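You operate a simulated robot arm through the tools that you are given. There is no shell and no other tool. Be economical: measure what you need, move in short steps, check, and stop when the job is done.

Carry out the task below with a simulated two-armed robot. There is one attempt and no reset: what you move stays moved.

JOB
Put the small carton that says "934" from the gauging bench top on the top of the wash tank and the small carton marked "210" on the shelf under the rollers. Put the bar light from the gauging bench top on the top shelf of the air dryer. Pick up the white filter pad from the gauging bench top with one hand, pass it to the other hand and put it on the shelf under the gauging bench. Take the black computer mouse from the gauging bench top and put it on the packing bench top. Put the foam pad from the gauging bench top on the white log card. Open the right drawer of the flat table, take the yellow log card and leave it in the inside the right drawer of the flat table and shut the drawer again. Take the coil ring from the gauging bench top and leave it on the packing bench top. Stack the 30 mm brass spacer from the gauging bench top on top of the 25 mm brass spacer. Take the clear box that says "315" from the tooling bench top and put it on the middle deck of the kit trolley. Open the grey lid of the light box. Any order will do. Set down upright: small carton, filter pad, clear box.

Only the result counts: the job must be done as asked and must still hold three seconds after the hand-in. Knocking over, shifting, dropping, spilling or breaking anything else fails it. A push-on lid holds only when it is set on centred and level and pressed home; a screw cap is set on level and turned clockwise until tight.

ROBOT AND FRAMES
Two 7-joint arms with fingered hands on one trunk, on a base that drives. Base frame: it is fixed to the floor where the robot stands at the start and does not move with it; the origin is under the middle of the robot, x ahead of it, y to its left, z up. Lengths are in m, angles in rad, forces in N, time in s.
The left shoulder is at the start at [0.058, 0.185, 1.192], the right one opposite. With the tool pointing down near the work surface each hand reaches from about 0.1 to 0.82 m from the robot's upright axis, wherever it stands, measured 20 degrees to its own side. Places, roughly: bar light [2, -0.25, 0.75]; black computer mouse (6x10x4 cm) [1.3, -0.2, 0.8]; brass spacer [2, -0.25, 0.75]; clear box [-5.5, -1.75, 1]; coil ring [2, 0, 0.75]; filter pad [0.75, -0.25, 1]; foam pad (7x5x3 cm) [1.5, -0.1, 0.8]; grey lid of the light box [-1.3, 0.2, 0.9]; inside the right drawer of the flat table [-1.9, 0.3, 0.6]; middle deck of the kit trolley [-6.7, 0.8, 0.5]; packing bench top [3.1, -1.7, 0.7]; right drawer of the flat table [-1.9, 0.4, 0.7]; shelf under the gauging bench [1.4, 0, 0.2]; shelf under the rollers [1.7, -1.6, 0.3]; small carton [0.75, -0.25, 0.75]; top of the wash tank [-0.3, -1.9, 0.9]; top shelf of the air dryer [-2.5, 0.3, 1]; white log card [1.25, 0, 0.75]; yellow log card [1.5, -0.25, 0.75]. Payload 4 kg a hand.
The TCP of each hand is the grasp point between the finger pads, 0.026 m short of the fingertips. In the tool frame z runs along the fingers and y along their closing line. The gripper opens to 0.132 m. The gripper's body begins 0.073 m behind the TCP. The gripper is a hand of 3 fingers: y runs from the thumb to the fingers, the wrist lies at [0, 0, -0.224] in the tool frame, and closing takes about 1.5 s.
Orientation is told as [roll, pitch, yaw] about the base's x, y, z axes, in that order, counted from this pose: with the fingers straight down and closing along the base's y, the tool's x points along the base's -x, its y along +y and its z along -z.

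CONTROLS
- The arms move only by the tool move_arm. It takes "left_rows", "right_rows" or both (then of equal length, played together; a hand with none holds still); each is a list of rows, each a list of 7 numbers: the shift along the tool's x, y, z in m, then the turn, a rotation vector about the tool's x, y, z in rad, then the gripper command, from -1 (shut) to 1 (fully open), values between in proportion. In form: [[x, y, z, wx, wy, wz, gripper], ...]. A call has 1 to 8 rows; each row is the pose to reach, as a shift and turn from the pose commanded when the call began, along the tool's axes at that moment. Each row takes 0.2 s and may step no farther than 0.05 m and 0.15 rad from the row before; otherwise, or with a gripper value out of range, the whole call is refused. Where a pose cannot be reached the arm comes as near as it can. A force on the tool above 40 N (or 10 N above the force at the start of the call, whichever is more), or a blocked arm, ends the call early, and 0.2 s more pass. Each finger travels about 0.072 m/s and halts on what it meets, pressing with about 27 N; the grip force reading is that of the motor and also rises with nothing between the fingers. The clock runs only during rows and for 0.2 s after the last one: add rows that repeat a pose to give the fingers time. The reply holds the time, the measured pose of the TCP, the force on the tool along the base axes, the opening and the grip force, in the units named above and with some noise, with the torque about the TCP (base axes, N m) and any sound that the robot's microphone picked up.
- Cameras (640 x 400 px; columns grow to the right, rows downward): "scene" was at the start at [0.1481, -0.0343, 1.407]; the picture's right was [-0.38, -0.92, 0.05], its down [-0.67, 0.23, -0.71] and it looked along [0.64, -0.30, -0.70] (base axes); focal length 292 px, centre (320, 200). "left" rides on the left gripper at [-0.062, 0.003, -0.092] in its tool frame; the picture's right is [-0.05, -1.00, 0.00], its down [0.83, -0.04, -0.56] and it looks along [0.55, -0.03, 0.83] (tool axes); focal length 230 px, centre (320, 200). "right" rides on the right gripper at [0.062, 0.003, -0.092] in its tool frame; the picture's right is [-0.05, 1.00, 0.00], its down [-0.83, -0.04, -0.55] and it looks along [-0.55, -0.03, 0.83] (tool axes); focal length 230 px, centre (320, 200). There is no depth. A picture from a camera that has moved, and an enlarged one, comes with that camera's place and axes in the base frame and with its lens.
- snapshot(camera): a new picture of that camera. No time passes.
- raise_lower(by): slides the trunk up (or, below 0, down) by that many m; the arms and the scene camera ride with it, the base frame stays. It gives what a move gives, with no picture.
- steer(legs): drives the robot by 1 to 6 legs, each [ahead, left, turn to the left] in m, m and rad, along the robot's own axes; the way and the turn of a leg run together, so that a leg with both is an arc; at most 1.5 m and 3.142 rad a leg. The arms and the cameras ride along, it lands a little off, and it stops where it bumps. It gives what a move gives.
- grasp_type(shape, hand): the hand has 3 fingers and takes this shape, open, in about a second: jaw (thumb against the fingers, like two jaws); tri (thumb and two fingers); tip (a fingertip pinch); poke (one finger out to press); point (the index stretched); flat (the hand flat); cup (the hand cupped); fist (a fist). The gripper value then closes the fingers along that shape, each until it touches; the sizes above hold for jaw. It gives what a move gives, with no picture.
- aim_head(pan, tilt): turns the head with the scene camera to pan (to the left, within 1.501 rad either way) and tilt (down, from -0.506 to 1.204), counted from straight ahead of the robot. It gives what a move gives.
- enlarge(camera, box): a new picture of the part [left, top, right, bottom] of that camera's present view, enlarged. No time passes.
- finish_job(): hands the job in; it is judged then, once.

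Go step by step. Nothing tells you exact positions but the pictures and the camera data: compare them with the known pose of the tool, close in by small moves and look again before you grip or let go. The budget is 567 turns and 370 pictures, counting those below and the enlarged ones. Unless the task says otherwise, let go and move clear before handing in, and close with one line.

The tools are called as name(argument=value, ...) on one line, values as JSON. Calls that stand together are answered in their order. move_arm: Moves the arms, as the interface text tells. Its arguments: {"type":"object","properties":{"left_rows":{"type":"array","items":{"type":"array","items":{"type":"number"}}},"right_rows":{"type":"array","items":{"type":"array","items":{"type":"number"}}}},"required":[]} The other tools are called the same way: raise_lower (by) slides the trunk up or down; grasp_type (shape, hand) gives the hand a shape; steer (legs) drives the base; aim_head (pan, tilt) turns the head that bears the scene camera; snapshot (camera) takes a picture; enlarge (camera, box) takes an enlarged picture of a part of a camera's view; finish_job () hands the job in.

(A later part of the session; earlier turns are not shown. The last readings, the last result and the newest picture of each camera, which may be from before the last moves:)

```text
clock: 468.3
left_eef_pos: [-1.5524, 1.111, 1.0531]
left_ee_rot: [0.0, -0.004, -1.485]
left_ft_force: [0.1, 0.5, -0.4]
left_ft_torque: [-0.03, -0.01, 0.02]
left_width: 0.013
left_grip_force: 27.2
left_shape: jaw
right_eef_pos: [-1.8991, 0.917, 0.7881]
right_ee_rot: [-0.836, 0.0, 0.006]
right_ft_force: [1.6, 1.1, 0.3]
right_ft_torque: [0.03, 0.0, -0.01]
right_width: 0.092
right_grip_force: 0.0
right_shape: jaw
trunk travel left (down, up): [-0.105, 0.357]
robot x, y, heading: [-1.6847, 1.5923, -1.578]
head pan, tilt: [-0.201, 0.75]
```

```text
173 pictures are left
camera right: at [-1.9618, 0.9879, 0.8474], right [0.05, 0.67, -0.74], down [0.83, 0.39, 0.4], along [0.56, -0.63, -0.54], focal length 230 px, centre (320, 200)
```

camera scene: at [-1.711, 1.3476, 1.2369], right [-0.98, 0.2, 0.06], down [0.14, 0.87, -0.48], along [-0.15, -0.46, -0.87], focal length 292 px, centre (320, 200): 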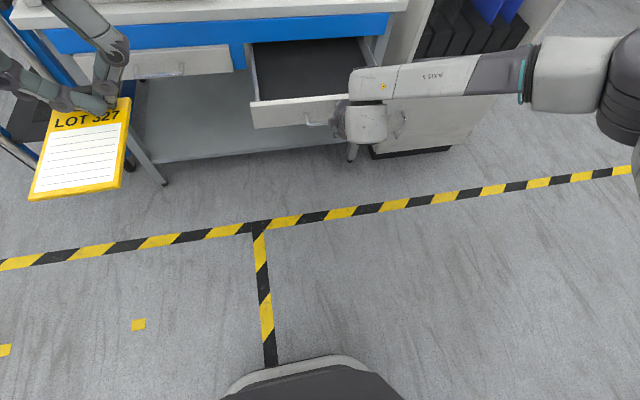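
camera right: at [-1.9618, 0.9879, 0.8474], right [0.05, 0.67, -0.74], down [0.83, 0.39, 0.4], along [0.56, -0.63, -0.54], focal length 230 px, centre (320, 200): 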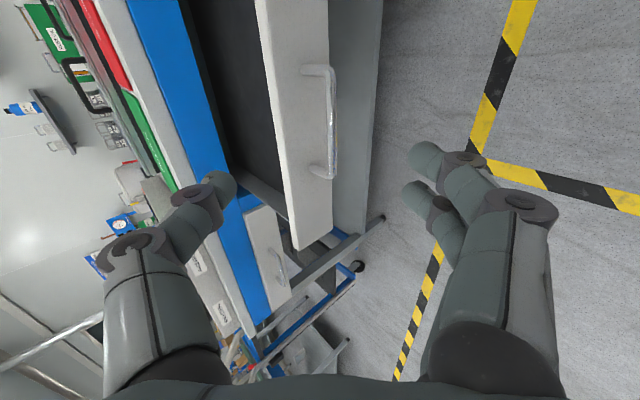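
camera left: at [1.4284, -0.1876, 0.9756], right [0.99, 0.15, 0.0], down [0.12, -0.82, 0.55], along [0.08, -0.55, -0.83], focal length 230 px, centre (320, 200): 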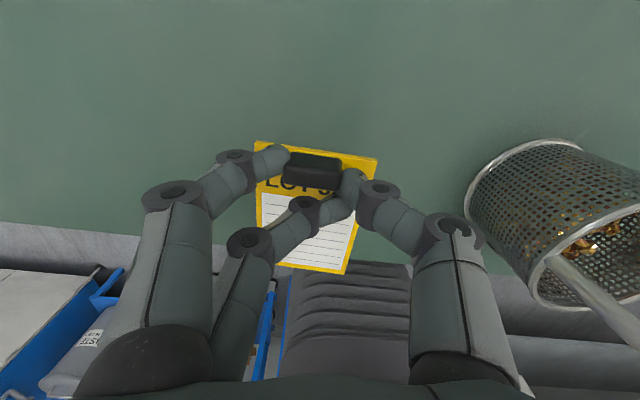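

move_arm(right_rows=[[0, -0.006, -0.04, 0, 0, 0, 0.4], [0, -0.013, -0.08, 0, 0, 0, 0.4], [0, -0.02, -0.12, 0, 0, 0, 0.4], [0, -0.026, -0.16, 0, 0, 0, 0.4], [0, -0.033, -0.2, 0, 0, 0, 0.4], [0, -0.04, -0.24, 0, 0, 0, 0.4], [0, -0.046, -0.28, 0, 0, 0, 0.4], [0, -0.052, -0.316, 0, 0, 0, 0.4]])

steer(legs=[[0, -0.31, 0.01]])

aim_head(pan=0.2, tilt=0.7)

snapshot(camera="scene")

```text
clock: 470.1
left_eef_pos: [-1.5528, 1.1107, 1.0536]
left_ee_rot: [0.0, -0.005, -1.485]
left_ft_force: [0.4, -0.7, -0.3]
left_ft_torque: [-0.01, 0.0, 0.01]
left_width: 0.0131
left_grip_force: 26.6
left_shape: jaw
right_eef_pos: [-1.8989, 1.1154, 1.0404]
right_ee_rot: [-0.838, -0.001, 0.005]
right_ft_force: [0.2, -0.3, 0.0]
right_ft_torque: [0.0, 0.01, -0.02]
right_width: 0.0922
right_grip_force: 0.1
right_shape: jaw
trunk travel left (down, up): [-0.105, 0.357]
robot x, y, heading: [-1.6917, 1.588, -1.577]
head pan, tilt: [-0.201, 0.75]
```

```text
clock: 472.2
left_eef_pos: [-1.8539, 1.1121, 1.0537]
left_ee_rot: [0.001, -0.005, -1.474]
left_ft_force: [-0.5, -0.5, -0.1]
left_ft_torque: [-0.01, -0.06, 0.01]
left_width: 0.0126
left_grip_force: 27.0
left_shape: jaw
right_eef_pos: [-2.1987, 1.1111, 1.0383]
right_ee_rot: [-0.836, 0.0, 0.015]
right_ft_force: [-0.6, 0.3, -0.2]
right_ft_torque: [0.01, 0.01, 0.0]
right_width: 0.0922
right_grip_force: 0.0
right_shape: jaw
trunk travel left (down, up): [-0.105, 0.357]
robot x, y, heading: [-1.9988, 1.5933, -1.565]
head pan, tilt: [-0.201, 0.75]
```

```text
clock: 473.0
left_eef_pos: [-1.8536, 1.1132, 1.0517]
left_ee_rot: [0.0, -0.006, -1.473]
left_ft_force: [0.0, -0.1, -0.4]
left_ft_torque: [0.0, 0.0, -0.01]
left_width: 0.0131
left_grip_force: 26.8
left_shape: jaw
right_eef_pos: [-2.1994, 1.1127, 1.0385]
right_ee_rot: [-0.835, 0.001, 0.015]
right_ft_force: [-0.2, -0.3, 0.1]
right_ft_torque: [-0.01, -0.03, 0.0]
right_width: 0.0922
right_grip_force: 0.1
right_shape: jaw
trunk travel left (down, up): [-0.105, 0.357]
robot x, y, heading: [-1.9937, 1.5964, -1.567]
head pan, tilt: [0.201, 0.7]
```

```text
172 pictures are left
camera scene: at [-1.9796, 1.345, 1.2404], right [-0.98, -0.19, -0.06], down [-0.13, 0.84, -0.52], along [0.15, -0.51, -0.85], focal length 292 px, centre (320, 200)
```

scene: 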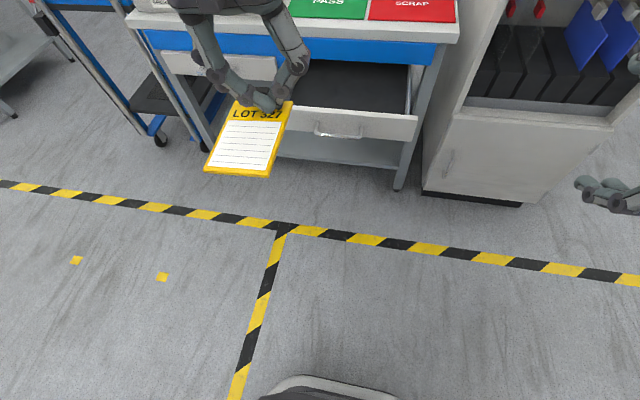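

I rotate the left hand 90° so its camera stays clear of the table edge, then drive in over the drawer.

move_arm(left_rows=[[0, 0, 0, 0, 0, 0.15, -1], [0, 0, 0, 0, 0, 0.3, -1], [0, 0, 0, 0, 0, 0.45, -1], [0, 0, 0, 0, 0, 0.6, -1], [0, 0, 0, 0, 0, 0.75, -1], [0, 0, 0, 0, 0, 0.9, -1], [0, 0, 0, 0, 0, 1.05, -1], [0, 0, 0, 0, 0, 1.2, -1]])

move_arm(left_rows=[[0, 0, 0, 0, 0, 0.13, -1], [0, 0, 0, 0, 0, 0.26, -1], [0, 0, 0, 0, 0, 0.37, -1]])

steer(legs=[[0.44, -0.05, 0]])

snapshot(camera="left")

snapshot(camera="scene")

```text
clock: 474.8
left_eef_pos: [-1.8543, 1.1128, 1.0537]
left_ee_rot: [0.004, 0.0, -2.675]
left_ft_force: [-0.4, 0.6, -0.7]
left_ft_torque: [-0.01, 0.01, -0.05]
left_width: 0.0125
left_grip_force: 27.7
left_shape: jaw
right_eef_pos: [-2.2, 1.1122, 1.0377]
right_ee_rot: [-0.836, 0.0, 0.015]
right_ft_force: [-0.6, 0.4, 0.7]
right_ft_torque: [0.01, 0.01, 0.02]
right_width: 0.0923
right_grip_force: 0.1
right_shape: jaw
trunk travel left (down, up): [-0.105, 0.357]
robot x, y, heading: [-1.9959, 1.5919, -1.567]
head pan, tilt: [0.201, 0.7]
```

```text
clock: 475.6
left_eef_pos: [-1.8541, 1.1125, 1.0533]
left_ee_rot: [0.006, -0.001, -3.046]
left_ft_force: [0.1, -0.2, -1.0]
left_ft_torque: [0.0, 0.01, 0.0]
left_width: 0.0129
left_grip_force: 26.6
left_shape: jaw
right_eef_pos: [-2.1989, 1.1114, 1.0396]
right_ee_rot: [-0.836, 0.001, 0.015]
right_ft_force: [0.3, 0.9, -0.5]
right_ft_torque: [-0.01, -0.02, 0.0]
right_width: 0.092
right_grip_force: 0.2
right_shape: jaw
trunk travel left (down, up): [-0.105, 0.357]
robot x, y, heading: [-1.9911, 1.5901, -1.566]
head pan, tilt: [0.201, 0.7]
```

```text
clock: 478.3
left_eef_pos: [-1.8987, 0.6679, 1.0518]
left_ee_rot: [0.003, 0.001, -3.041]
left_ft_force: [-0.8, -0.5, -0.2]
left_ft_torque: [0.01, -0.01, -0.02]
left_width: 0.0127
left_grip_force: 27.1
left_shape: jaw
right_eef_pos: [-2.2451, 0.6665, 1.0404]
right_ee_rot: [-0.837, -0.001, 0.018]
right_ft_force: [0.3, -0.8, 0.0]
right_ft_torque: [0.01, 0.0, 0.01]
right_width: 0.0922
right_grip_force: 0.0
right_shape: jaw
trunk travel left (down, up): [-0.105, 0.357]
robot x, y, heading: [-2.0413, 1.1509, -1.564]
head pan, tilt: [0.201, 0.7]
```

```text
171 pictures are left
camera left: at [-1.9595, 0.6585, 1.1451], right [-0.15, 0.99, 0.0], down [0.82, 0.13, 0.55], along [0.55, 0.08, -0.83], focal length 230 px, centre (320, 200)
```

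left: 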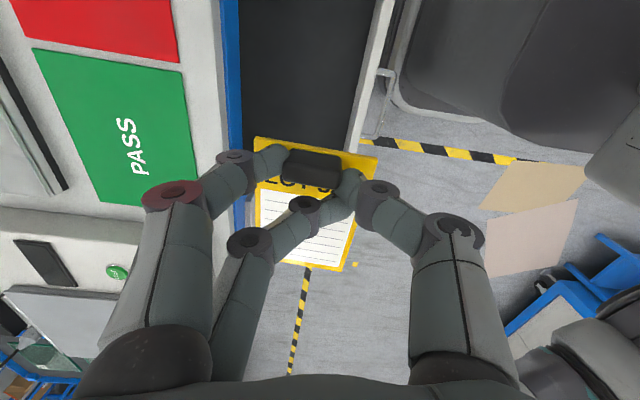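

```text
170 pictures are left
camera scene: at [-2.0262, 0.9002, 1.2404], right [-0.98, -0.2, -0.06], down [-0.14, 0.84, -0.52], along [0.16, -0.5, -0.85], focal length 292 px, centre (320, 200)
```

scene: 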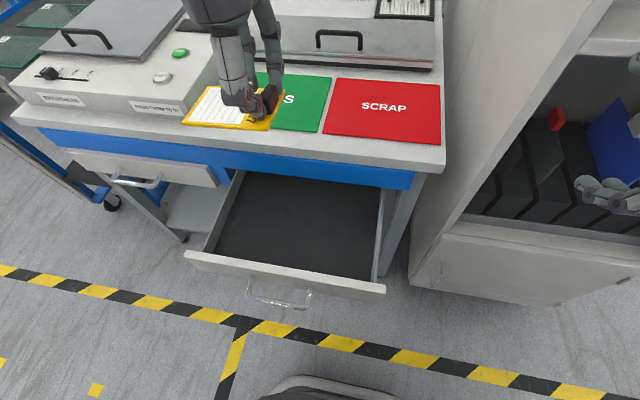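

move_arm(left_rows=[[-0.015, 0.012, 0.03, 0, 0, 0, -1], [-0.0287, 0.025, 0.07, 0, 0, 0, -1], [-0.0287, 0.025, 0.115, 0, 0, 0, -1], [-0.0287, 0.025, 0.16, 0, 0, 0, -1], [-0.0287, 0.025, 0.205, 0, 0, 0, -1], [-0.0287, 0.025, 0.25, 0, 0, 0, -1], [-0.0287, 0.025, 0.29, 0, 0, 0, -1]])

snapshot(camera="left")

snapshot(camera="scene")

```text
clock: 479.9
left_eef_pos: [-1.9237, 0.6389, 0.7626]
left_ee_rot: [0.005, 0.002, -3.04]
left_ft_force: [0.3, 0.8, -0.6]
left_ft_torque: [0.04, 0.03, -0.01]
left_width: 0.0126
left_grip_force: 26.8
left_shape: jaw
right_eef_pos: [-2.2435, 0.6654, 1.0375]
right_ee_rot: [-0.837, 0.0, 0.02]
right_ft_force: [0.0, 0.2, 0.3]
right_ft_torque: [-0.02, -0.01, -0.01]
right_width: 0.0923
right_grip_force: 0.0
right_shape: jaw
trunk travel left (down, up): [-0.105, 0.357]
robot x, y, heading: [-2.041, 1.1461, -1.557]
head pan, tilt: [0.201, 0.7]
```

```text
169 pictures are left
camera left: at [-1.9833, 0.6287, 0.8549], right [-0.15, 0.99, 0.0], down [0.82, 0.13, 0.55], along [0.55, 0.08, -0.83], focal length 230 px, centre (320, 200)
```

left: 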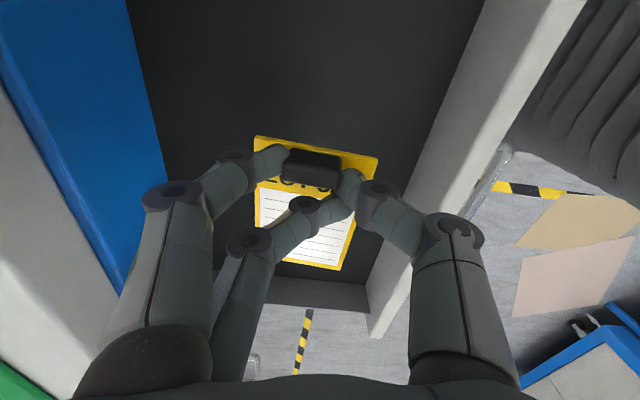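

```text
168 pictures are left
camera scene: at [-2.0258, 0.9001, 1.2403], right [-0.98, -0.2, -0.06], down [-0.14, 0.84, -0.52], along [0.16, -0.5, -0.85], focal length 292 px, centre (320, 200)
```

scene: 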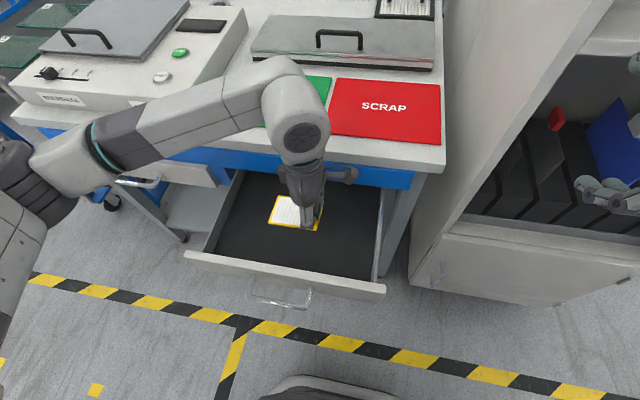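

move_arm(left_rows=[[0, 0, 0.02, 0, 0, 0, -1], [0, 0, 0.04, 0, 0, 0, -1], [0, 0, 0.055, 0, 0, 0, -1]])

snapshot(camera="left")

enlarge(camera="scene", box=[180, 100, 420, 300])

```text
clock: 480.7
left_eef_pos: [-1.9247, 0.6377, 0.7101]
left_ee_rot: [0.005, -0.003, -3.04]
left_ft_force: [-0.1, -0.4, -0.6]
left_ft_torque: [-0.02, -0.01, -0.01]
left_width: 0.0128
left_grip_force: 27.1
left_shape: jaw
right_eef_pos: [-2.2446, 0.6664, 1.0378]
right_ee_rot: [-0.837, -0.001, 0.02]
right_ft_force: [-0.3, -0.2, -0.2]
right_ft_torque: [0.0, -0.03, 0.03]
right_width: 0.0924
right_grip_force: 0.0
right_shape: jaw
trunk travel left (down, up): [-0.105, 0.357]
robot x, y, heading: [-2.0418, 1.1434, -1.562]
head pan, tilt: [0.201, 0.7]
```

```text
167 pictures are left
camera left: at [-1.9846, 0.6284, 0.8014], right [-0.15, 0.99, 0.0], down [0.82, 0.13, 0.55], along [0.55, 0.08, -0.83], focal length 230 px, centre (320, 200)
```

left: 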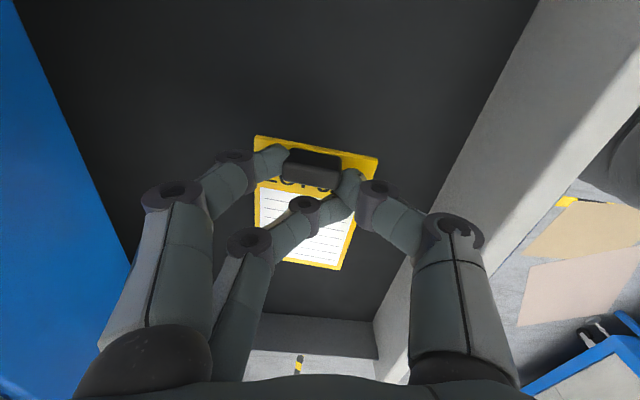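

```text
2.00 times, centred on (300, 200) of scene
camera zoom: at [-2.026, 0.9004, 1.2404], right [-0.98, -0.2, -0.06], down [-0.14, 0.84, -0.52], along [0.16, -0.5, -0.85], focal length 585 px, centre (360, 200)
```

zoom: 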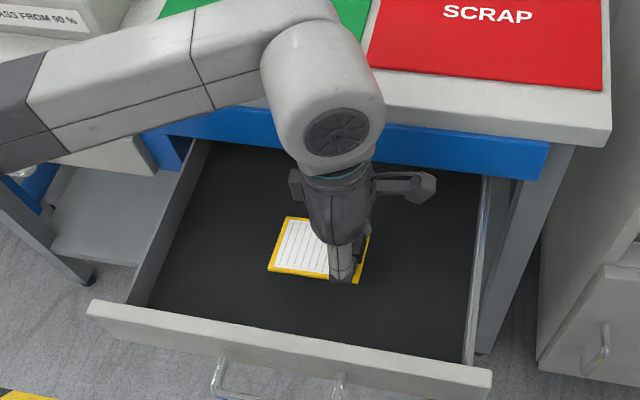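

move_arm(left_rows=[[0, 0, 0.005, 0, 0, 0, -1], [0, 0, 0.01, 0, 0, 0, -1], [0, 0, 0.015, 0, 0, 0, -1], [0, 0, 0.02, 0, 0, 0, -1], [0, 0, 0.025, 0, 0, 0, -1]])

```text
clock: 481.9
left_eef_pos: [-1.9259, 0.6398, 0.6818]
left_ee_rot: [0.006, 0.0, -3.04]
left_ft_force: [-0.2, -0.3, 0.2]
left_ft_torque: [-0.01, -0.02, 0.0]
left_width: 0.0128
left_grip_force: 27.2
left_shape: jaw
right_eef_pos: [-2.2437, 0.6657, 1.0386]
right_ee_rot: [-0.837, 0.0, 0.019]
right_ft_force: [-0.3, -0.3, 0.5]
right_ft_torque: [0.02, 0.03, -0.01]
right_width: 0.092
right_grip_force: 0.0
right_shape: jaw
trunk travel left (down, up): [-0.105, 0.357]
robot x, y, heading: [-2.042, 1.1462, -1.562]
head pan, tilt: [0.201, 0.7]
```

move_arm(left_rows=[[0, 0, 0.005, 0, 0, 0, -1], [0, 0, 0.01, 0, 0, 0, -1], [0, 0, 0.015, 0, 0, 0, -1], [0, 0, 0.02, 0, 0, 0, -1], [0, 0, 0.025, 0, 0, 0, -1], [0, 0, 0.03, 0, 0, 0, -1]])

snapshot(camera="left")

```text
clock: 482.9
left_eef_pos: [-1.9267, 0.6359, 0.6717]
left_ee_rot: [0.016, -0.008, -3.038]
left_ft_force: [4.6, 0.1, 27.3]
left_ft_torque: [-0.32, 0.07, 0.09]
left_width: 0.0153
left_grip_force: 26.8
left_shape: jaw
right_eef_pos: [-2.2435, 0.6675, 1.0393]
right_ee_rot: [-0.838, 0.0, 0.019]
right_ft_force: [0.0, -1.0, -0.4]
right_ft_torque: [-0.01, -0.01, -0.02]
right_width: 0.092
right_grip_force: 0.1
right_shape: jaw
trunk travel left (down, up): [-0.105, 0.357]
robot x, y, heading: [-2.0408, 1.1453, -1.563]
head pan, tilt: [0.201, 0.7]
stopped in row 4 (left hand): the force on the tool passed its limit at 44 N (the readings are from after the stop); the commanded pose is now the measured one
```

```text
165 pictures are left
camera left: at [-1.9858, 0.6264, 0.7653], right [-0.15, 0.99, -0.02], down [0.83, 0.14, 0.55], along [0.54, 0.07, -0.84], focal length 230 px, centre (320, 200)
```

left: 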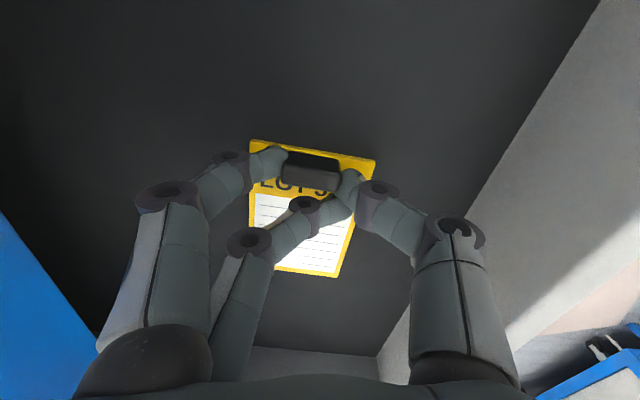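

Card is on the drawer bottom. Release and lift straight up.

move_arm(left_rows=[[0, 0, -0.003, 0, 0, 0, -0.8], [0, 0, -0.004, 0, 0, 0, -0.4], [0, 0, -0.004, 0, 0, 0, -0.1], [0, 0, -0.004, 0, 0, 0, -0.1], [0, 0, -0.03, 0, 0, 0, -0.1], [0, 0, -0.07, 0, 0, 0, -0.1], [0, 0, -0.115, 0, 0, 0, -0.1], [0, 0, -0.16, 0, 0, 0, -0.1]])

snapshot(camera="left")

```text
clock: 484.7
left_eef_pos: [-1.9261, 0.6402, 0.8322]
left_ee_rot: [0.01, -0.005, -3.041]
left_ft_force: [-0.2, 0.7, -0.2]
left_ft_torque: [-0.01, -0.02, -0.03]
left_width: 0.0587
left_grip_force: 0.0
left_shape: jaw
right_eef_pos: [-2.2447, 0.6668, 1.04]
right_ee_rot: [-0.838, -0.001, 0.021]
right_ft_force: [-0.2, 0.2, 0.6]
right_ft_torque: [0.03, 0.02, 0.0]
right_width: 0.0921
right_grip_force: 0.0
right_shape: jaw
trunk travel left (down, up): [-0.105, 0.357]
robot x, y, heading: [-2.0415, 1.1451, -1.56]
head pan, tilt: [0.201, 0.7]
```

```text
164 pictures are left
camera left: at [-1.9855, 0.6314, 0.9235], right [-0.15, 0.99, -0.01], down [0.82, 0.13, 0.55], along [0.55, 0.08, -0.83], focal length 230 px, centre (320, 200)
```

left: 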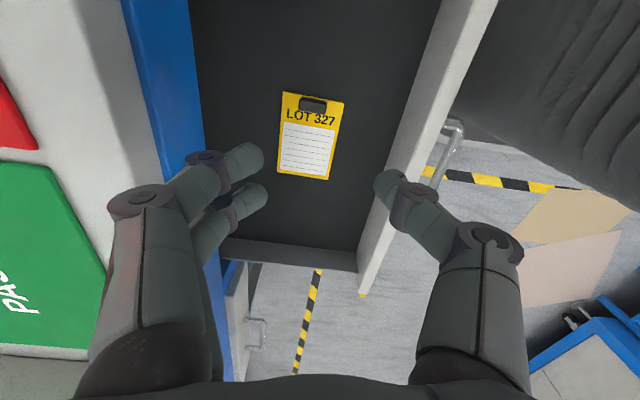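

Card is in. Now raise the left hand and set up the right hand's fingertips to push the drawer shut.

move_arm(left_rows=[[0, 0, -0.045, 0, 0, 0, 0], [0, 0, -0.09, 0, 0, 0, 0], [0, 0, -0.135, 0, 0, 0, 0], [0, 0, -0.18, 0, 0, 0, 0], [0, 0, -0.22, 0, 0, 0, 0]], right_rows=[[0, 0, 0, 0, 0, 0, 0], [0, 0, 0, 0, 0, 0, -0.5], [0, 0, 0, 0, 0, 0, -1], [0, 0, 0, 0, 0, 0, -1], [0, 0, 0, 0, 0, 0, -1]])

steer(legs=[[-0.3, 0, 0], [0, 0.36, 0]])

aim_head(pan=-0.2, tilt=0.75)

snapshot(camera="scene")

snapshot(camera="right")

```text
clock: 485.9
left_eef_pos: [-1.9238, 0.6437, 1.0508]
left_ee_rot: [0.011, -0.004, -3.041]
left_ft_force: [-0.1, -0.4, -0.1]
left_ft_torque: [0.01, -0.01, 0.0]
left_width: 0.0655
left_grip_force: 0.1
left_shape: jaw
right_eef_pos: [-2.245, 0.6669, 1.0388]
right_ee_rot: [-0.838, 0.0, 0.018]
right_ft_force: [0.1, 0.4, -0.5]
right_ft_torque: [0.01, 0.0, 0.01]
right_width: 0.0
right_grip_force: 27.3
right_shape: jaw
trunk travel left (down, up): [-0.105, 0.357]
robot x, y, heading: [-2.0401, 1.1488, -1.559]
head pan, tilt: [0.201, 0.7]
```

```text
clock: 489.9
left_eef_pos: [-1.5671, 0.9414, 1.0499]
left_ee_rot: [0.011, -0.006, -3.036]
left_ft_force: [0.2, 0.2, 1.3]
left_ft_torque: [0.0, -0.03, 0.02]
left_width: 0.0655
left_grip_force: 0.0
left_shape: jaw
right_eef_pos: [-1.8874, 0.9641, 1.0387]
right_ee_rot: [-0.838, 0.0, 0.023]
right_ft_force: [0.6, -0.1, -0.6]
right_ft_torque: [0.02, 0.01, -0.01]
right_width: 0.0
right_grip_force: 26.9
right_shape: jaw
trunk travel left (down, up): [-0.105, 0.357]
robot x, y, heading: [-1.6867, 1.443, -1.561]
head pan, tilt: [0.201, 0.7]
```

```text
clock: 490.7
left_eef_pos: [-1.5694, 0.9406, 1.0489]
left_ee_rot: [0.01, -0.007, -3.038]
left_ft_force: [0.2, -1.2, -0.3]
left_ft_torque: [-0.02, 0.01, 0.02]
left_width: 0.0653
left_grip_force: 0.0
left_shape: jaw
right_eef_pos: [-1.8882, 0.9639, 1.0389]
right_ee_rot: [-0.838, 0.0, 0.022]
right_ft_force: [0.5, 0.1, -0.1]
right_ft_torque: [0.01, -0.01, -0.04]
right_width: 0.0001
right_grip_force: 27.3
right_shape: jaw
trunk travel left (down, up): [-0.105, 0.357]
robot x, y, heading: [-1.6886, 1.4442, -1.556]
head pan, tilt: [-0.201, 0.75]
```

```text
163 pictures are left
camera scene: at [-1.7036, 1.2012, 1.2371], right [-0.98, 0.18, 0.06], down [0.13, 0.87, -0.48], along [-0.14, -0.46, -0.87], focal length 292 px, centre (320, 200)
```

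scene: 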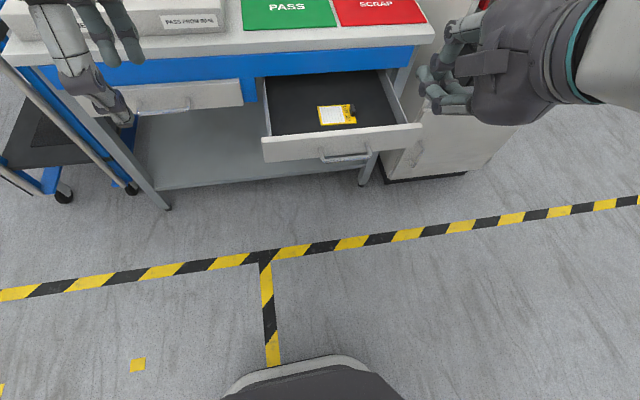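

```text
162 pictures are left
camera right: at [-1.9518, 1.0328, 1.0982], right [0.04, 0.67, -0.74], down [0.82, 0.4, 0.4], along [0.57, -0.62, -0.54], focal length 230 px, centre (320, 200)
```

right: 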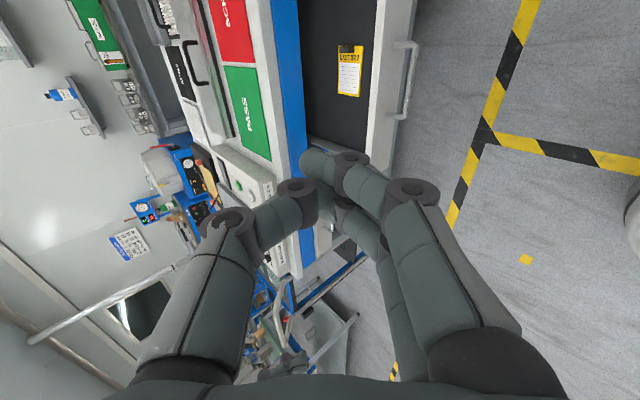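

move_arm(right_rows=[[0, 0.027, 0.03, 0, 0, 0, -1], [0, 0.054, 0.06, 0, 0, 0, -1], [0, 0.08, 0.09, 0, 0, 0, -1], [0, 0.107, 0.12, 0, 0, 0, -1], [0, 0.134, 0.15, 0, 0, 0, -1], [0, 0.16, 0.18, 0, 0, 0, -1], [0, 0.187, 0.21, 0, 0, 0, -1], [0, 0.214, 0.239, 0, 0, 0, -1]])

snapshot(camera="right")

snapshot(camera="scene")

```text
clock: 492.5
left_eef_pos: [-1.5672, 0.9402, 1.05]
left_ee_rot: [0.008, -0.005, -3.039]
left_ft_force: [0.7, 0.0, -0.3]
left_ft_torque: [0.02, -0.03, 0.01]
left_width: 0.0654
left_grip_force: 0.1
left_shape: jaw
right_eef_pos: [-1.8872, 0.9299, 0.7197]
right_ee_rot: [-0.838, 0.001, 0.02]
right_ft_force: [-0.8, -0.4, -0.1]
right_ft_torque: [0.0, -0.04, -0.01]
right_width: 0.0
right_grip_force: 27.2
right_shape: jaw
right hand out of reach, approached as far as the arm can: row 2, 3, 4, 5
trunk travel left (down, up): [-0.105, 0.357]
robot x, y, heading: [-1.6857, 1.4463, -1.559]
head pan, tilt: [-0.201, 0.75]
```

```text
161 pictures are left
camera right: at [-1.9509, 0.998, 0.7793], right [0.04, 0.67, -0.74], down [0.82, 0.4, 0.4], along [0.57, -0.63, -0.53], focal length 230 px, centre (320, 200)
```

right: 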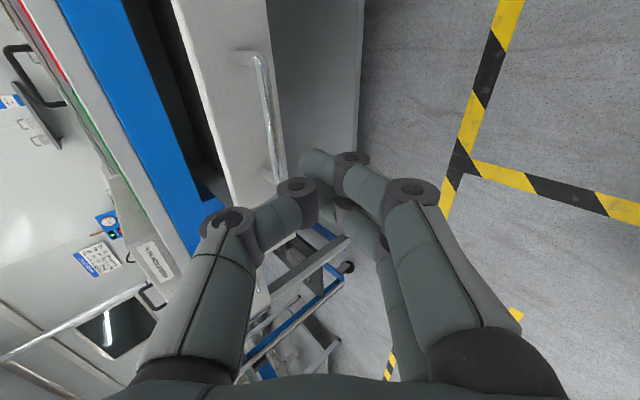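

```text
160 pictures are left
camera scene: at [-1.7034, 1.2004, 1.2369], right [-0.98, 0.18, 0.06], down [0.13, 0.87, -0.48], along [-0.14, -0.46, -0.87], focal length 292 px, centre (320, 200)
```

scene: 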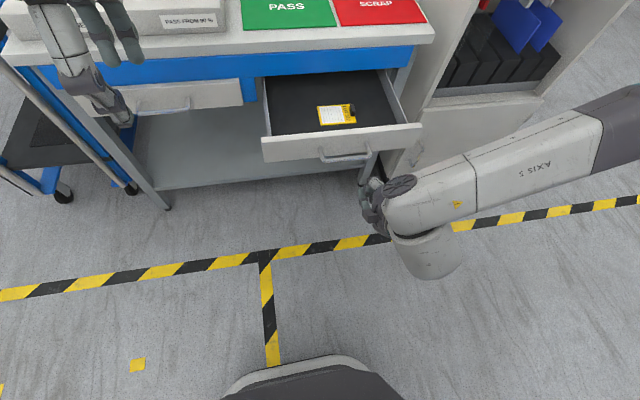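

move_arm(right_rows=[[0, 0.013, 0.012, 0, 0, 0, -1], [0, 0.026, 0.0234, 0, 0, 0, -1]])

steer(legs=[[0.16, 0, 0]])

snapshot(camera="right")

snapshot(camera="scene")

```text
clock: 493.1
left_eef_pos: [-1.5673, 0.9405, 1.0484]
left_ee_rot: [0.01, -0.005, -3.036]
left_ft_force: [0.0, -0.3, -0.4]
left_ft_torque: [-0.01, 0.0, 0.02]
left_width: 0.0654
left_grip_force: 0.0
left_shape: jaw
right_eef_pos: [-1.8869, 0.928, 0.6849]
right_ee_rot: [-0.837, 0.0, 0.023]
right_ft_force: [-0.2, 0.6, 0.4]
right_ft_torque: [-0.01, -0.01, 0.02]
right_width: 0.0002
right_grip_force: 26.7
right_shape: jaw
trunk travel left (down, up): [-0.105, 0.357]
robot x, y, heading: [-1.686, 1.4417, -1.558]
head pan, tilt: [-0.201, 0.75]
```

```text
clock: 494.5
left_eef_pos: [-1.5671, 0.78, 1.0493]
left_ee_rot: [0.008, -0.005, -3.037]
left_ft_force: [0.2, -0.1, 0.6]
left_ft_torque: [0.0, 0.0, -0.01]
left_width: 0.0656
left_grip_force: 0.1
left_shape: jaw
right_eef_pos: [-1.8849, 0.7691, 0.6857]
right_ee_rot: [-0.836, -0.001, 0.023]
right_ft_force: [0.2, 0.7, -0.1]
right_ft_torque: [0.01, -0.03, -0.01]
right_width: 0.0002
right_grip_force: 26.3
right_shape: jaw
trunk travel left (down, up): [-0.105, 0.357]
robot x, y, heading: [-1.6817, 1.2848, -1.564]
head pan, tilt: [-0.201, 0.75]
```

```text
159 pictures are left
camera right: at [-1.9496, 0.8377, 0.7441], right [0.04, 0.67, -0.74], down [0.82, 0.4, 0.4], along [0.57, -0.62, -0.54], focal length 230 px, centre (320, 200)
```

right: 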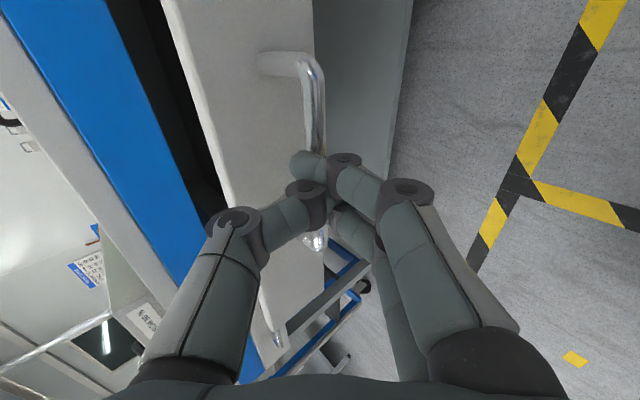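

```text
158 pictures are left
camera scene: at [-1.7018, 1.0408, 1.237], right [-0.98, 0.18, 0.06], down [0.13, 0.87, -0.48], along [-0.14, -0.46, -0.87], focal length 292 px, centre (320, 200)
```

scene: 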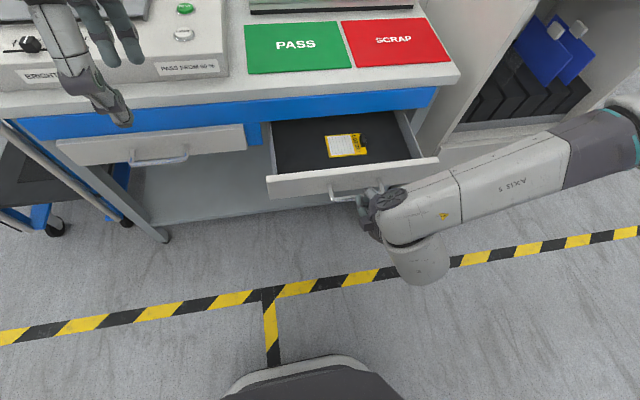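

move_arm(right_rows=[[0, -0.017, 0.0186, 0, 0, 0, -1], [0, -0.0335, 0.037, 0, 0, 0, -1], [0, -0.05, 0.0557, 0, 0, 0, -1], [0, -0.067, 0.0743, 0, 0, 0, -1], [0, -0.0836, 0.0929, 0, 0, 0, -1], [0, -0.1, 0.111, 0, 0, 0, -1]])

snapshot(camera="scene")

```text
clock: 495.9
left_eef_pos: [-1.5661, 0.7804, 1.0476]
left_ee_rot: [0.01, -0.005, -3.036]
left_ft_force: [-0.6, 0.0, -0.3]
left_ft_torque: [0.02, -0.02, -0.01]
left_width: 0.0657
left_grip_force: 0.1
left_shape: jaw
right_eef_pos: [-1.8827, 0.6183, 0.6862]
right_ee_rot: [-0.836, 0.0, 0.023]
right_ft_force: [0.5, 0.1, 0.5]
right_ft_torque: [-0.02, 0.01, -0.02]
right_width: 0.0002
right_grip_force: 26.6
right_shape: jaw
trunk travel left (down, up): [-0.105, 0.357]
robot x, y, heading: [-1.6855, 1.2815, -1.565]
head pan, tilt: [-0.201, 0.75]
```

```text
157 pictures are left
camera scene: at [-1.7017, 1.0412, 1.2369], right [-0.98, 0.18, 0.06], down [0.13, 0.87, -0.48], along [-0.14, -0.46, -0.87], focal length 292 px, centre (320, 200)
```

scene: 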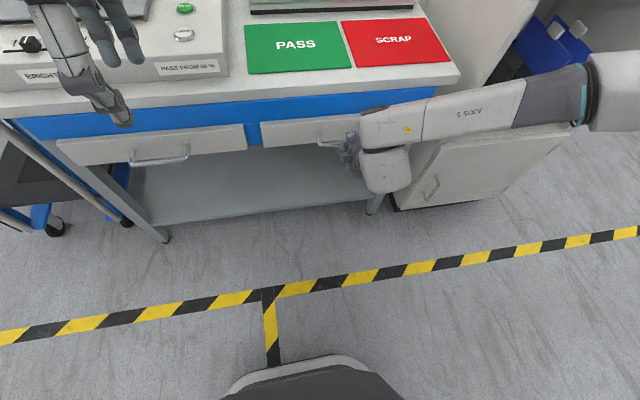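

move_arm(right_rows=[[0, -0.0067, 0.0074, 0, 0, 0, -1], [0, -0.0134, 0.0149, 0, 0, 0, -1], [0, -0.02, 0.0223, 0, 0, 0, -1], [0, -0.0268, 0.0297, 0, 0, 0, -1], [0, -0.0335, 0.037, 0, 0, 0, -1], [0, -0.04, 0.0446, 0, 0, 0, -1]])

enlarge(camera="scene", box=[40, 80, 460, 240])

```text
clock: 497.0
left_eef_pos: [-1.5667, 0.787, 1.0515]
left_ee_rot: [0.015, -0.006, -3.04]
left_ft_force: [-0.3, 0.2, -0.5]
left_ft_torque: [0.0, -0.06, -0.04]
left_width: 0.0655
left_grip_force: 0.1
left_shape: jaw
right_eef_pos: [-1.8815, 0.5839, 0.6885]
right_ee_rot: [-0.837, -0.004, 0.024]
right_ft_force: [-3.4, 25.4, 19.8]
right_ft_torque: [0.67, 0.06, -0.01]
right_width: 0.0
right_grip_force: 26.9
right_shape: jaw
trunk travel left (down, up): [-0.105, 0.357]
robot x, y, heading: [-1.6845, 1.2875, -1.565]
head pan, tilt: [-0.201, 0.75]
stopped in row 5 (right hand): the force on the tool passed its limit at 49 N (the readings are from after the stop); the commanded pose is now the measured one
```

```text
1.52 times, centred on (250, 160) of scene
camera zoom: at [-1.7026, 1.0474, 1.2384], right [-0.98, 0.18, 0.06], down [0.13, 0.87, -0.48], along [-0.14, -0.47, -0.87], focal length 445 px, centre (427, 261)
```

zoom: 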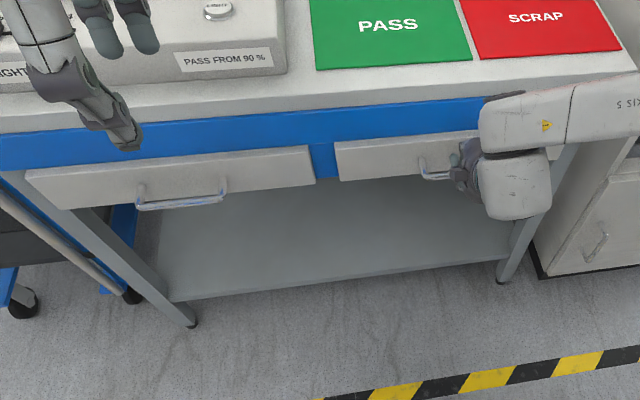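

The drawer is shut (hard stop, fronts aligned). I retract the right hand.

move_arm(right_rows=[[0, -0.01, -0.03, 0, 0, 0, -1], [0, -0.015, -0.07, 0, 0, 0, -1], [0, -0.02, -0.12, 0, 0, 0, -1], [0, -0.03, -0.165, 0, 0, 0, -1], [0, -0.06, -0.2, 0, 0, 0, -1], [0, -0.09, -0.23, 0, 0, 0, -1], [0, -0.12, -0.26, 0, 0, 0, -1]])

enlarge(camera="scene", box=[40, 80, 460, 240])

```text
refused: row 3 steps farther than a row can; nothing moved
```

```text
1.52 times, centred on (250, 160) of scene
camera zoom: at [-1.7026, 1.0474, 1.2384], right [-0.98, 0.18, 0.06], down [0.13, 0.87, -0.48], along [-0.14, -0.47, -0.87], focal length 445 px, centre (427, 261)
```

zoom: 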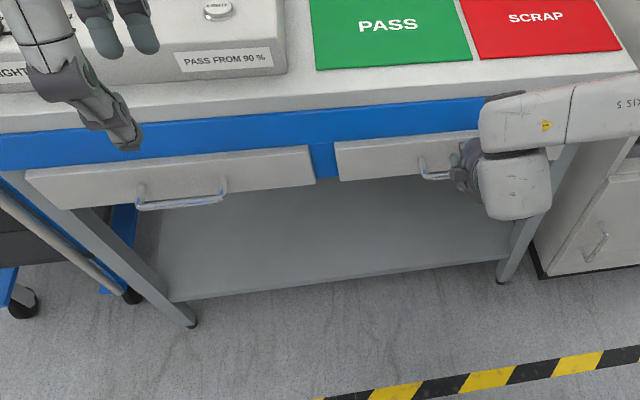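

move_arm(right_rows=[[0, -0.01, -0.03, 0, 0, 0, -1], [0, -0.015, -0.07, 0, 0, 0, -1], [0, -0.02, -0.11, 0, 0, 0, -1], [0, -0.03, -0.15, 0, 0, 0, -1], [0, -0.06, -0.185, 0, 0, 0, -1], [0, -0.09, -0.215, 0, 0, 0, -1], [0, -0.12, -0.245, 0, 0, 0, -1]])

snapshot(camera="scene")

```text
clock: 498.6
left_eef_pos: [-1.5662, 0.7823, 1.0503]
left_ee_rot: [0.013, -0.005, -3.038]
left_ft_force: [0.2, 0.2, 0.7]
left_ft_torque: [-0.03, 0.02, -0.01]
left_width: 0.0653
left_grip_force: 0.0
left_shape: jaw
right_eef_pos: [-1.8836, 0.6805, 0.939]
right_ee_rot: [-0.834, -0.001, 0.023]
right_ft_force: [-0.7, 0.0, 1.1]
right_ft_torque: [-0.02, -0.01, 0.0]
right_width: 0.0002
right_grip_force: 27.1
right_shape: jaw
trunk travel left (down, up): [-0.105, 0.357]
robot x, y, heading: [-1.6829, 1.2843, -1.558]
head pan, tilt: [-0.201, 0.75]
```

```text
154 pictures are left
camera scene: at [-1.7017, 1.0435, 1.2374], right [-0.98, 0.18, 0.06], down [0.13, 0.87, -0.48], along [-0.14, -0.46, -0.87], focal length 292 px, centre (320, 200)
```

scene: 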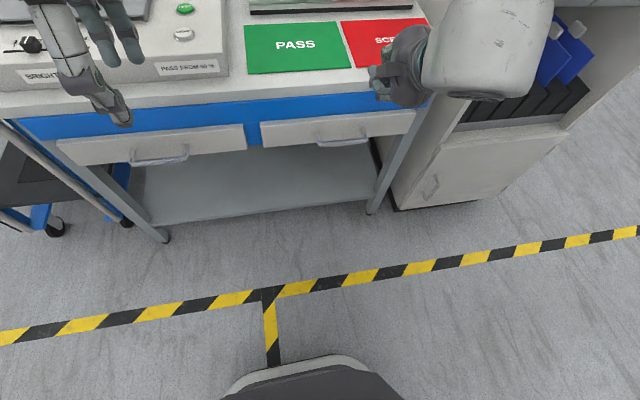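

Drawer task done. Next the light box lid: I retract the right hand and move the left hand over the lid handle.

move_arm(right_rows=[[0, -0.02, -0.035, 0, 0, 0, -1], [0, -0.04, -0.07, 0, 0, 0, -1], [0, -0.05, -0.11, 0, 0, 0, 0], [0, -0.05, -0.15, 0, 0, 0, 0]])

steer(legs=[[0, 0.23, 0], [0.24, 0, 0]])

aim_head(pan=0.15, tilt=0.6)

snapshot(camera="scene")

snapshot(camera="left")

```text
clock: 499.6
left_eef_pos: [-1.5669, 0.7824, 1.051]
left_ee_rot: [0.013, -0.004, -3.04]
left_ft_force: [0.6, 0.2, -0.2]
left_ft_torque: [0.0, -0.01, 0.01]
left_width: 0.0654
left_grip_force: 0.0
left_shape: jaw
right_eef_pos: [-1.8863, 0.761, 1.0775]
right_ee_rot: [-0.834, -0.002, 0.023]
right_ft_force: [0.6, -0.8, 0.4]
right_ft_torque: [-0.01, 0.0, -0.04]
right_width: 0.0654
right_grip_force: 0.0
right_shape: jaw
trunk travel left (down, up): [-0.105, 0.357]
robot x, y, heading: [-1.6864, 1.2878, -1.56]
head pan, tilt: [-0.201, 0.75]
```

```text
clock: 502.7
left_eef_pos: [-1.3347, 0.5455, 1.0495]
left_ee_rot: [0.011, -0.005, -3.035]
left_ft_force: [0.1, 0.1, 0.2]
left_ft_torque: [-0.02, -0.01, 0.01]
left_width: 0.0655
left_grip_force: 0.1
left_shape: jaw
right_eef_pos: [-1.6543, 0.5218, 1.0759]
right_ee_rot: [-0.834, -0.002, 0.024]
right_ft_force: [-0.4, 0.0, -0.3]
right_ft_torque: [-0.02, 0.03, 0.04]
right_width: 0.0652
right_grip_force: 0.1
right_shape: jaw
trunk travel left (down, up): [-0.105, 0.357]
robot x, y, heading: [-1.454, 1.0459, -1.561]
head pan, tilt: [-0.201, 0.75]
```

```text
clock: 503.6
left_eef_pos: [-1.3333, 0.5462, 1.0488]
left_ee_rot: [0.01, -0.005, -3.037]
left_ft_force: [-0.6, 1.2, 0.2]
left_ft_torque: [-0.01, -0.02, 0.03]
left_width: 0.0655
left_grip_force: 0.1
left_shape: jaw
right_eef_pos: [-1.6543, 0.5228, 1.0764]
right_ee_rot: [-0.835, -0.002, 0.025]
right_ft_force: [0.0, 0.0, 0.4]
right_ft_torque: [0.02, 0.02, 0.01]
right_width: 0.0654
right_grip_force: 0.1
right_shape: jaw
trunk travel left (down, up): [-0.105, 0.357]
robot x, y, heading: [-1.4498, 1.0491, -1.562]
head pan, tilt: [0.15, 0.6]
```

```text
153 pictures are left
camera scene: at [-1.4395, 0.7967, 1.2474], right [-0.99, -0.15, -0.05], down [-0.09, 0.79, -0.6], along [0.13, -0.59, -0.8], focal length 292 px, centre (320, 200)
```

scene: 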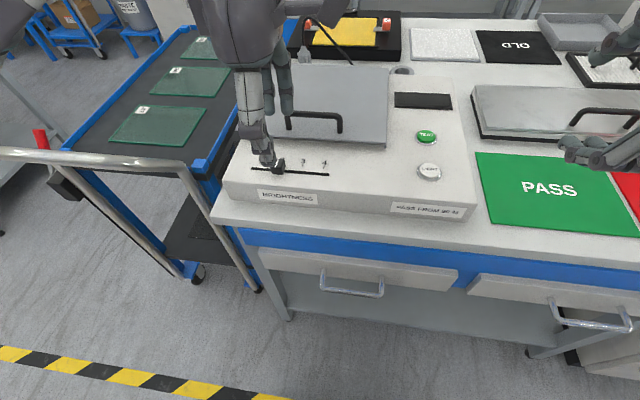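

```text
152 pictures are left
camera left: at [-1.3934, 0.5366, 1.1423], right [-0.16, 0.99, -0.01], down [0.82, 0.14, 0.55], along [0.55, 0.08, -0.83], focal length 230 px, centre (320, 200)
```

left: 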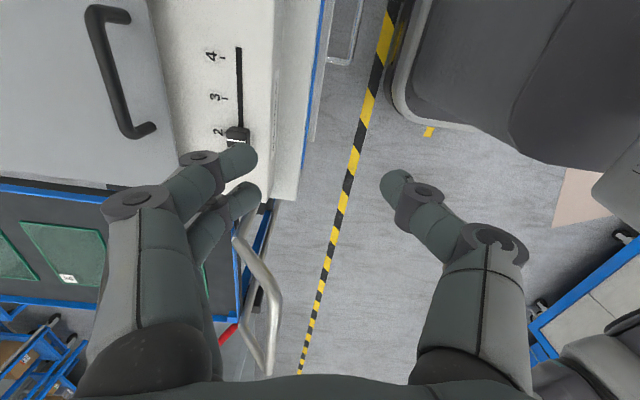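

steer(legs=[[0.1, 0, 0]])

move_arm(left_rows=[[-0.007, 0.031, 0, 0, 0, 0, 0.1], [-0.015, 0.063, 0, 0, 0, 0, 0.1], [-0.022, 0.094, 0.02, 0, 0, 0, 0.1], [-0.022, 0.094, 0.04, 0, 0, 0, 0.1]])

snapshot(camera="left")

snapshot(camera="scene")

```text
clock: 504.7
left_eef_pos: [-1.3313, 0.4464, 1.0501]
left_ee_rot: [0.01, -0.005, -3.038]
left_ft_force: [0.2, 0.1, -0.2]
left_ft_torque: [0.0, -0.01, 0.0]
left_width: 0.0653
left_grip_force: 0.1
left_shape: jaw
right_eef_pos: [-1.6528, 0.4222, 1.0766]
right_ee_rot: [-0.833, -0.001, 0.026]
right_ft_force: [-1.0, 0.0, 0.1]
right_ft_torque: [0.0, -0.01, -0.02]
right_width: 0.0652
right_grip_force: 0.0
right_shape: jaw
trunk travel left (down, up): [-0.105, 0.357]
robot x, y, heading: [-1.4514, 0.9497, -1.557]
head pan, tilt: [0.15, 0.6]
```

```text
clock: 505.7
left_eef_pos: [-1.3423, 0.3513, 1.0104]
left_ee_rot: [0.01, -0.006, -3.036]
left_ft_force: [-0.2, -1.3, 0.1]
left_ft_torque: [0.02, -0.03, 0.02]
left_width: 0.0719
left_grip_force: 0.0
left_shape: jaw
right_eef_pos: [-1.6522, 0.4223, 1.0758]
right_ee_rot: [-0.833, -0.002, 0.025]
right_ft_force: [-0.1, 1.0, 0.5]
right_ft_torque: [0.0, -0.02, 0.01]
right_width: 0.0651
right_grip_force: 0.1
right_shape: jaw
trunk travel left (down, up): [-0.105, 0.357]
robot x, y, heading: [-1.4544, 0.952, -1.558]
head pan, tilt: [0.15, 0.6]
```

```text
151 pictures are left
camera left: at [-1.4009, 0.3419, 1.1027], right [-0.16, 0.99, -0.01], down [0.82, 0.14, 0.55], along [0.55, 0.08, -0.83], focal length 230 px, centre (320, 200)
```

left: 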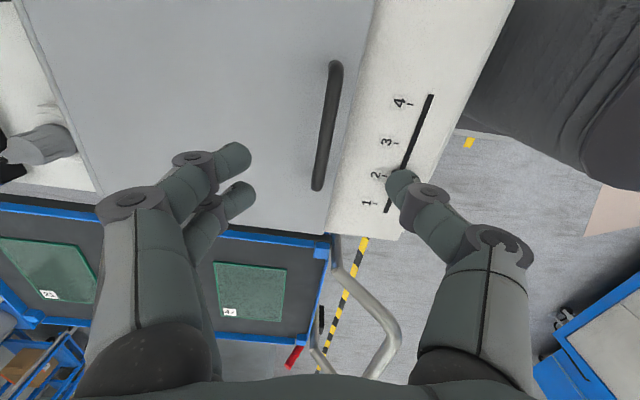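

```text
150 pictures are left
camera scene: at [-1.4375, 0.6967, 1.2473], right [-0.99, -0.15, -0.05], down [-0.09, 0.79, -0.6], along [0.13, -0.59, -0.8], focal length 292 px, centre (320, 200)
```

scene: 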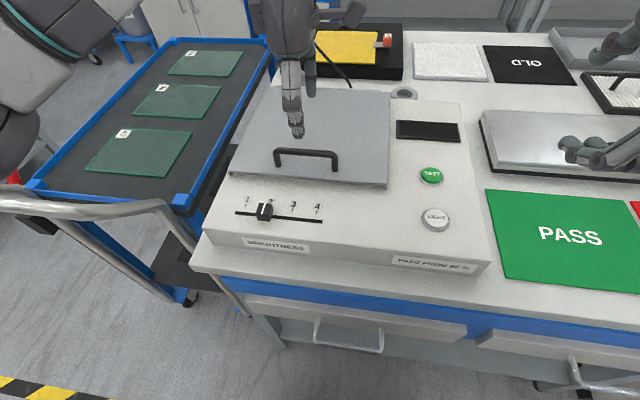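

The handle bar is at (-1.34,0.354,0.909). I lower the left hand over it and grip.

move_arm(left_rows=[[0.005, -0.002, 0.03, 0, 0, 0.03, 0.1], [0.005, -0.002, 0.06, 0, 0, 0.06, 0.0], [0.005, -0.002, 0.086, 0, 0, 0.06, -0.2], [0.005, -0.002, 0.086, 0, 0, 0.06, -0.5], [0.005, -0.002, 0.086, 0, 0, 0.06, -1], [0.005, -0.002, 0.086, 0, 0, 0.06, -1], [0.005, -0.002, 0.086, 0, 0, 0.06, -1]])

snapshot(camera="left")

```text
clock: 507.3
left_eef_pos: [-1.3388, 0.3527, 0.9241]
left_ee_rot: [0.012, -0.003, -3.096]
left_ft_force: [0.0, 1.6, -0.4]
left_ft_torque: [0.0, -0.01, -0.02]
left_width: 0.0
left_grip_force: 27.3
left_shape: jaw
right_eef_pos: [-1.6524, 0.422, 1.0757]
right_ee_rot: [-0.835, -0.004, 0.025]
right_ft_force: [0.3, 0.4, 0.6]
right_ft_torque: [0.01, 0.02, 0.0]
right_width: 0.0657
right_grip_force: 0.0
right_shape: jaw
trunk travel left (down, up): [-0.105, 0.357]
robot x, y, heading: [-1.4484, 0.9499, -1.56]
head pan, tilt: [0.15, 0.6]
```

```text
149 pictures are left
camera left: at [-1.3986, 0.3463, 1.0161], right [-0.1, 1.0, -0.01], down [0.83, 0.09, 0.55], along [0.55, 0.04, -0.83], focal length 230 px, centre (320, 200)
```

left: 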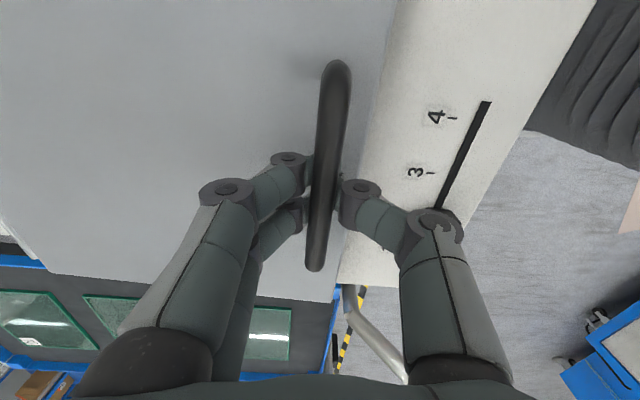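

Hooked. I lift the lid along its arc.

move_arm(left_rows=[[0, 0.006, -0.036, 0, 0, 0, -1], [-0.001, 0.018, -0.0715, 0, 0, 0, -1], [-0.0015, 0.035, -0.105, 0, 0, 0, -1], [-0.0025, 0.056, -0.136, 0, 0, 0, -1]])

snapshot(camera="scene")

```text
clock: 508.3
left_eef_pos: [-1.338, 0.2898, 1.0544]
left_ee_rot: [0.004, -0.004, -3.096]
left_ft_force: [-5.7, -22.2, -23.5]
left_ft_torque: [0.23, 0.04, -0.08]
left_width: 0.0
left_grip_force: 27.3
left_shape: jaw
right_eef_pos: [-1.6538, 0.4171, 1.0725]
right_ee_rot: [-0.828, -0.004, 0.024]
right_ft_force: [-0.1, -0.3, -0.5]
right_ft_torque: [-0.01, 0.01, 0.0]
right_width: 0.0656
right_grip_force: 0.1
right_shape: jaw
trunk travel left (down, up): [-0.105, 0.357]
robot x, y, heading: [-1.4523, 0.9458, -1.562]
head pan, tilt: [0.15, 0.6]
```

```text
148 pictures are left
camera scene: at [-1.4388, 0.6897, 1.2452], right [-0.99, -0.15, -0.05], down [-0.09, 0.79, -0.6], along [0.13, -0.59, -0.8], focal length 292 px, centre (320, 200)
```

scene: 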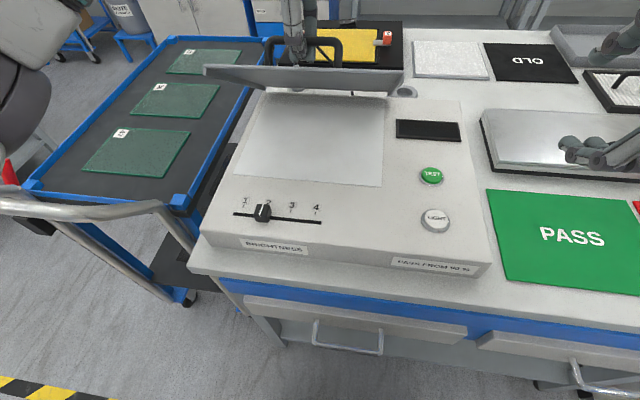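

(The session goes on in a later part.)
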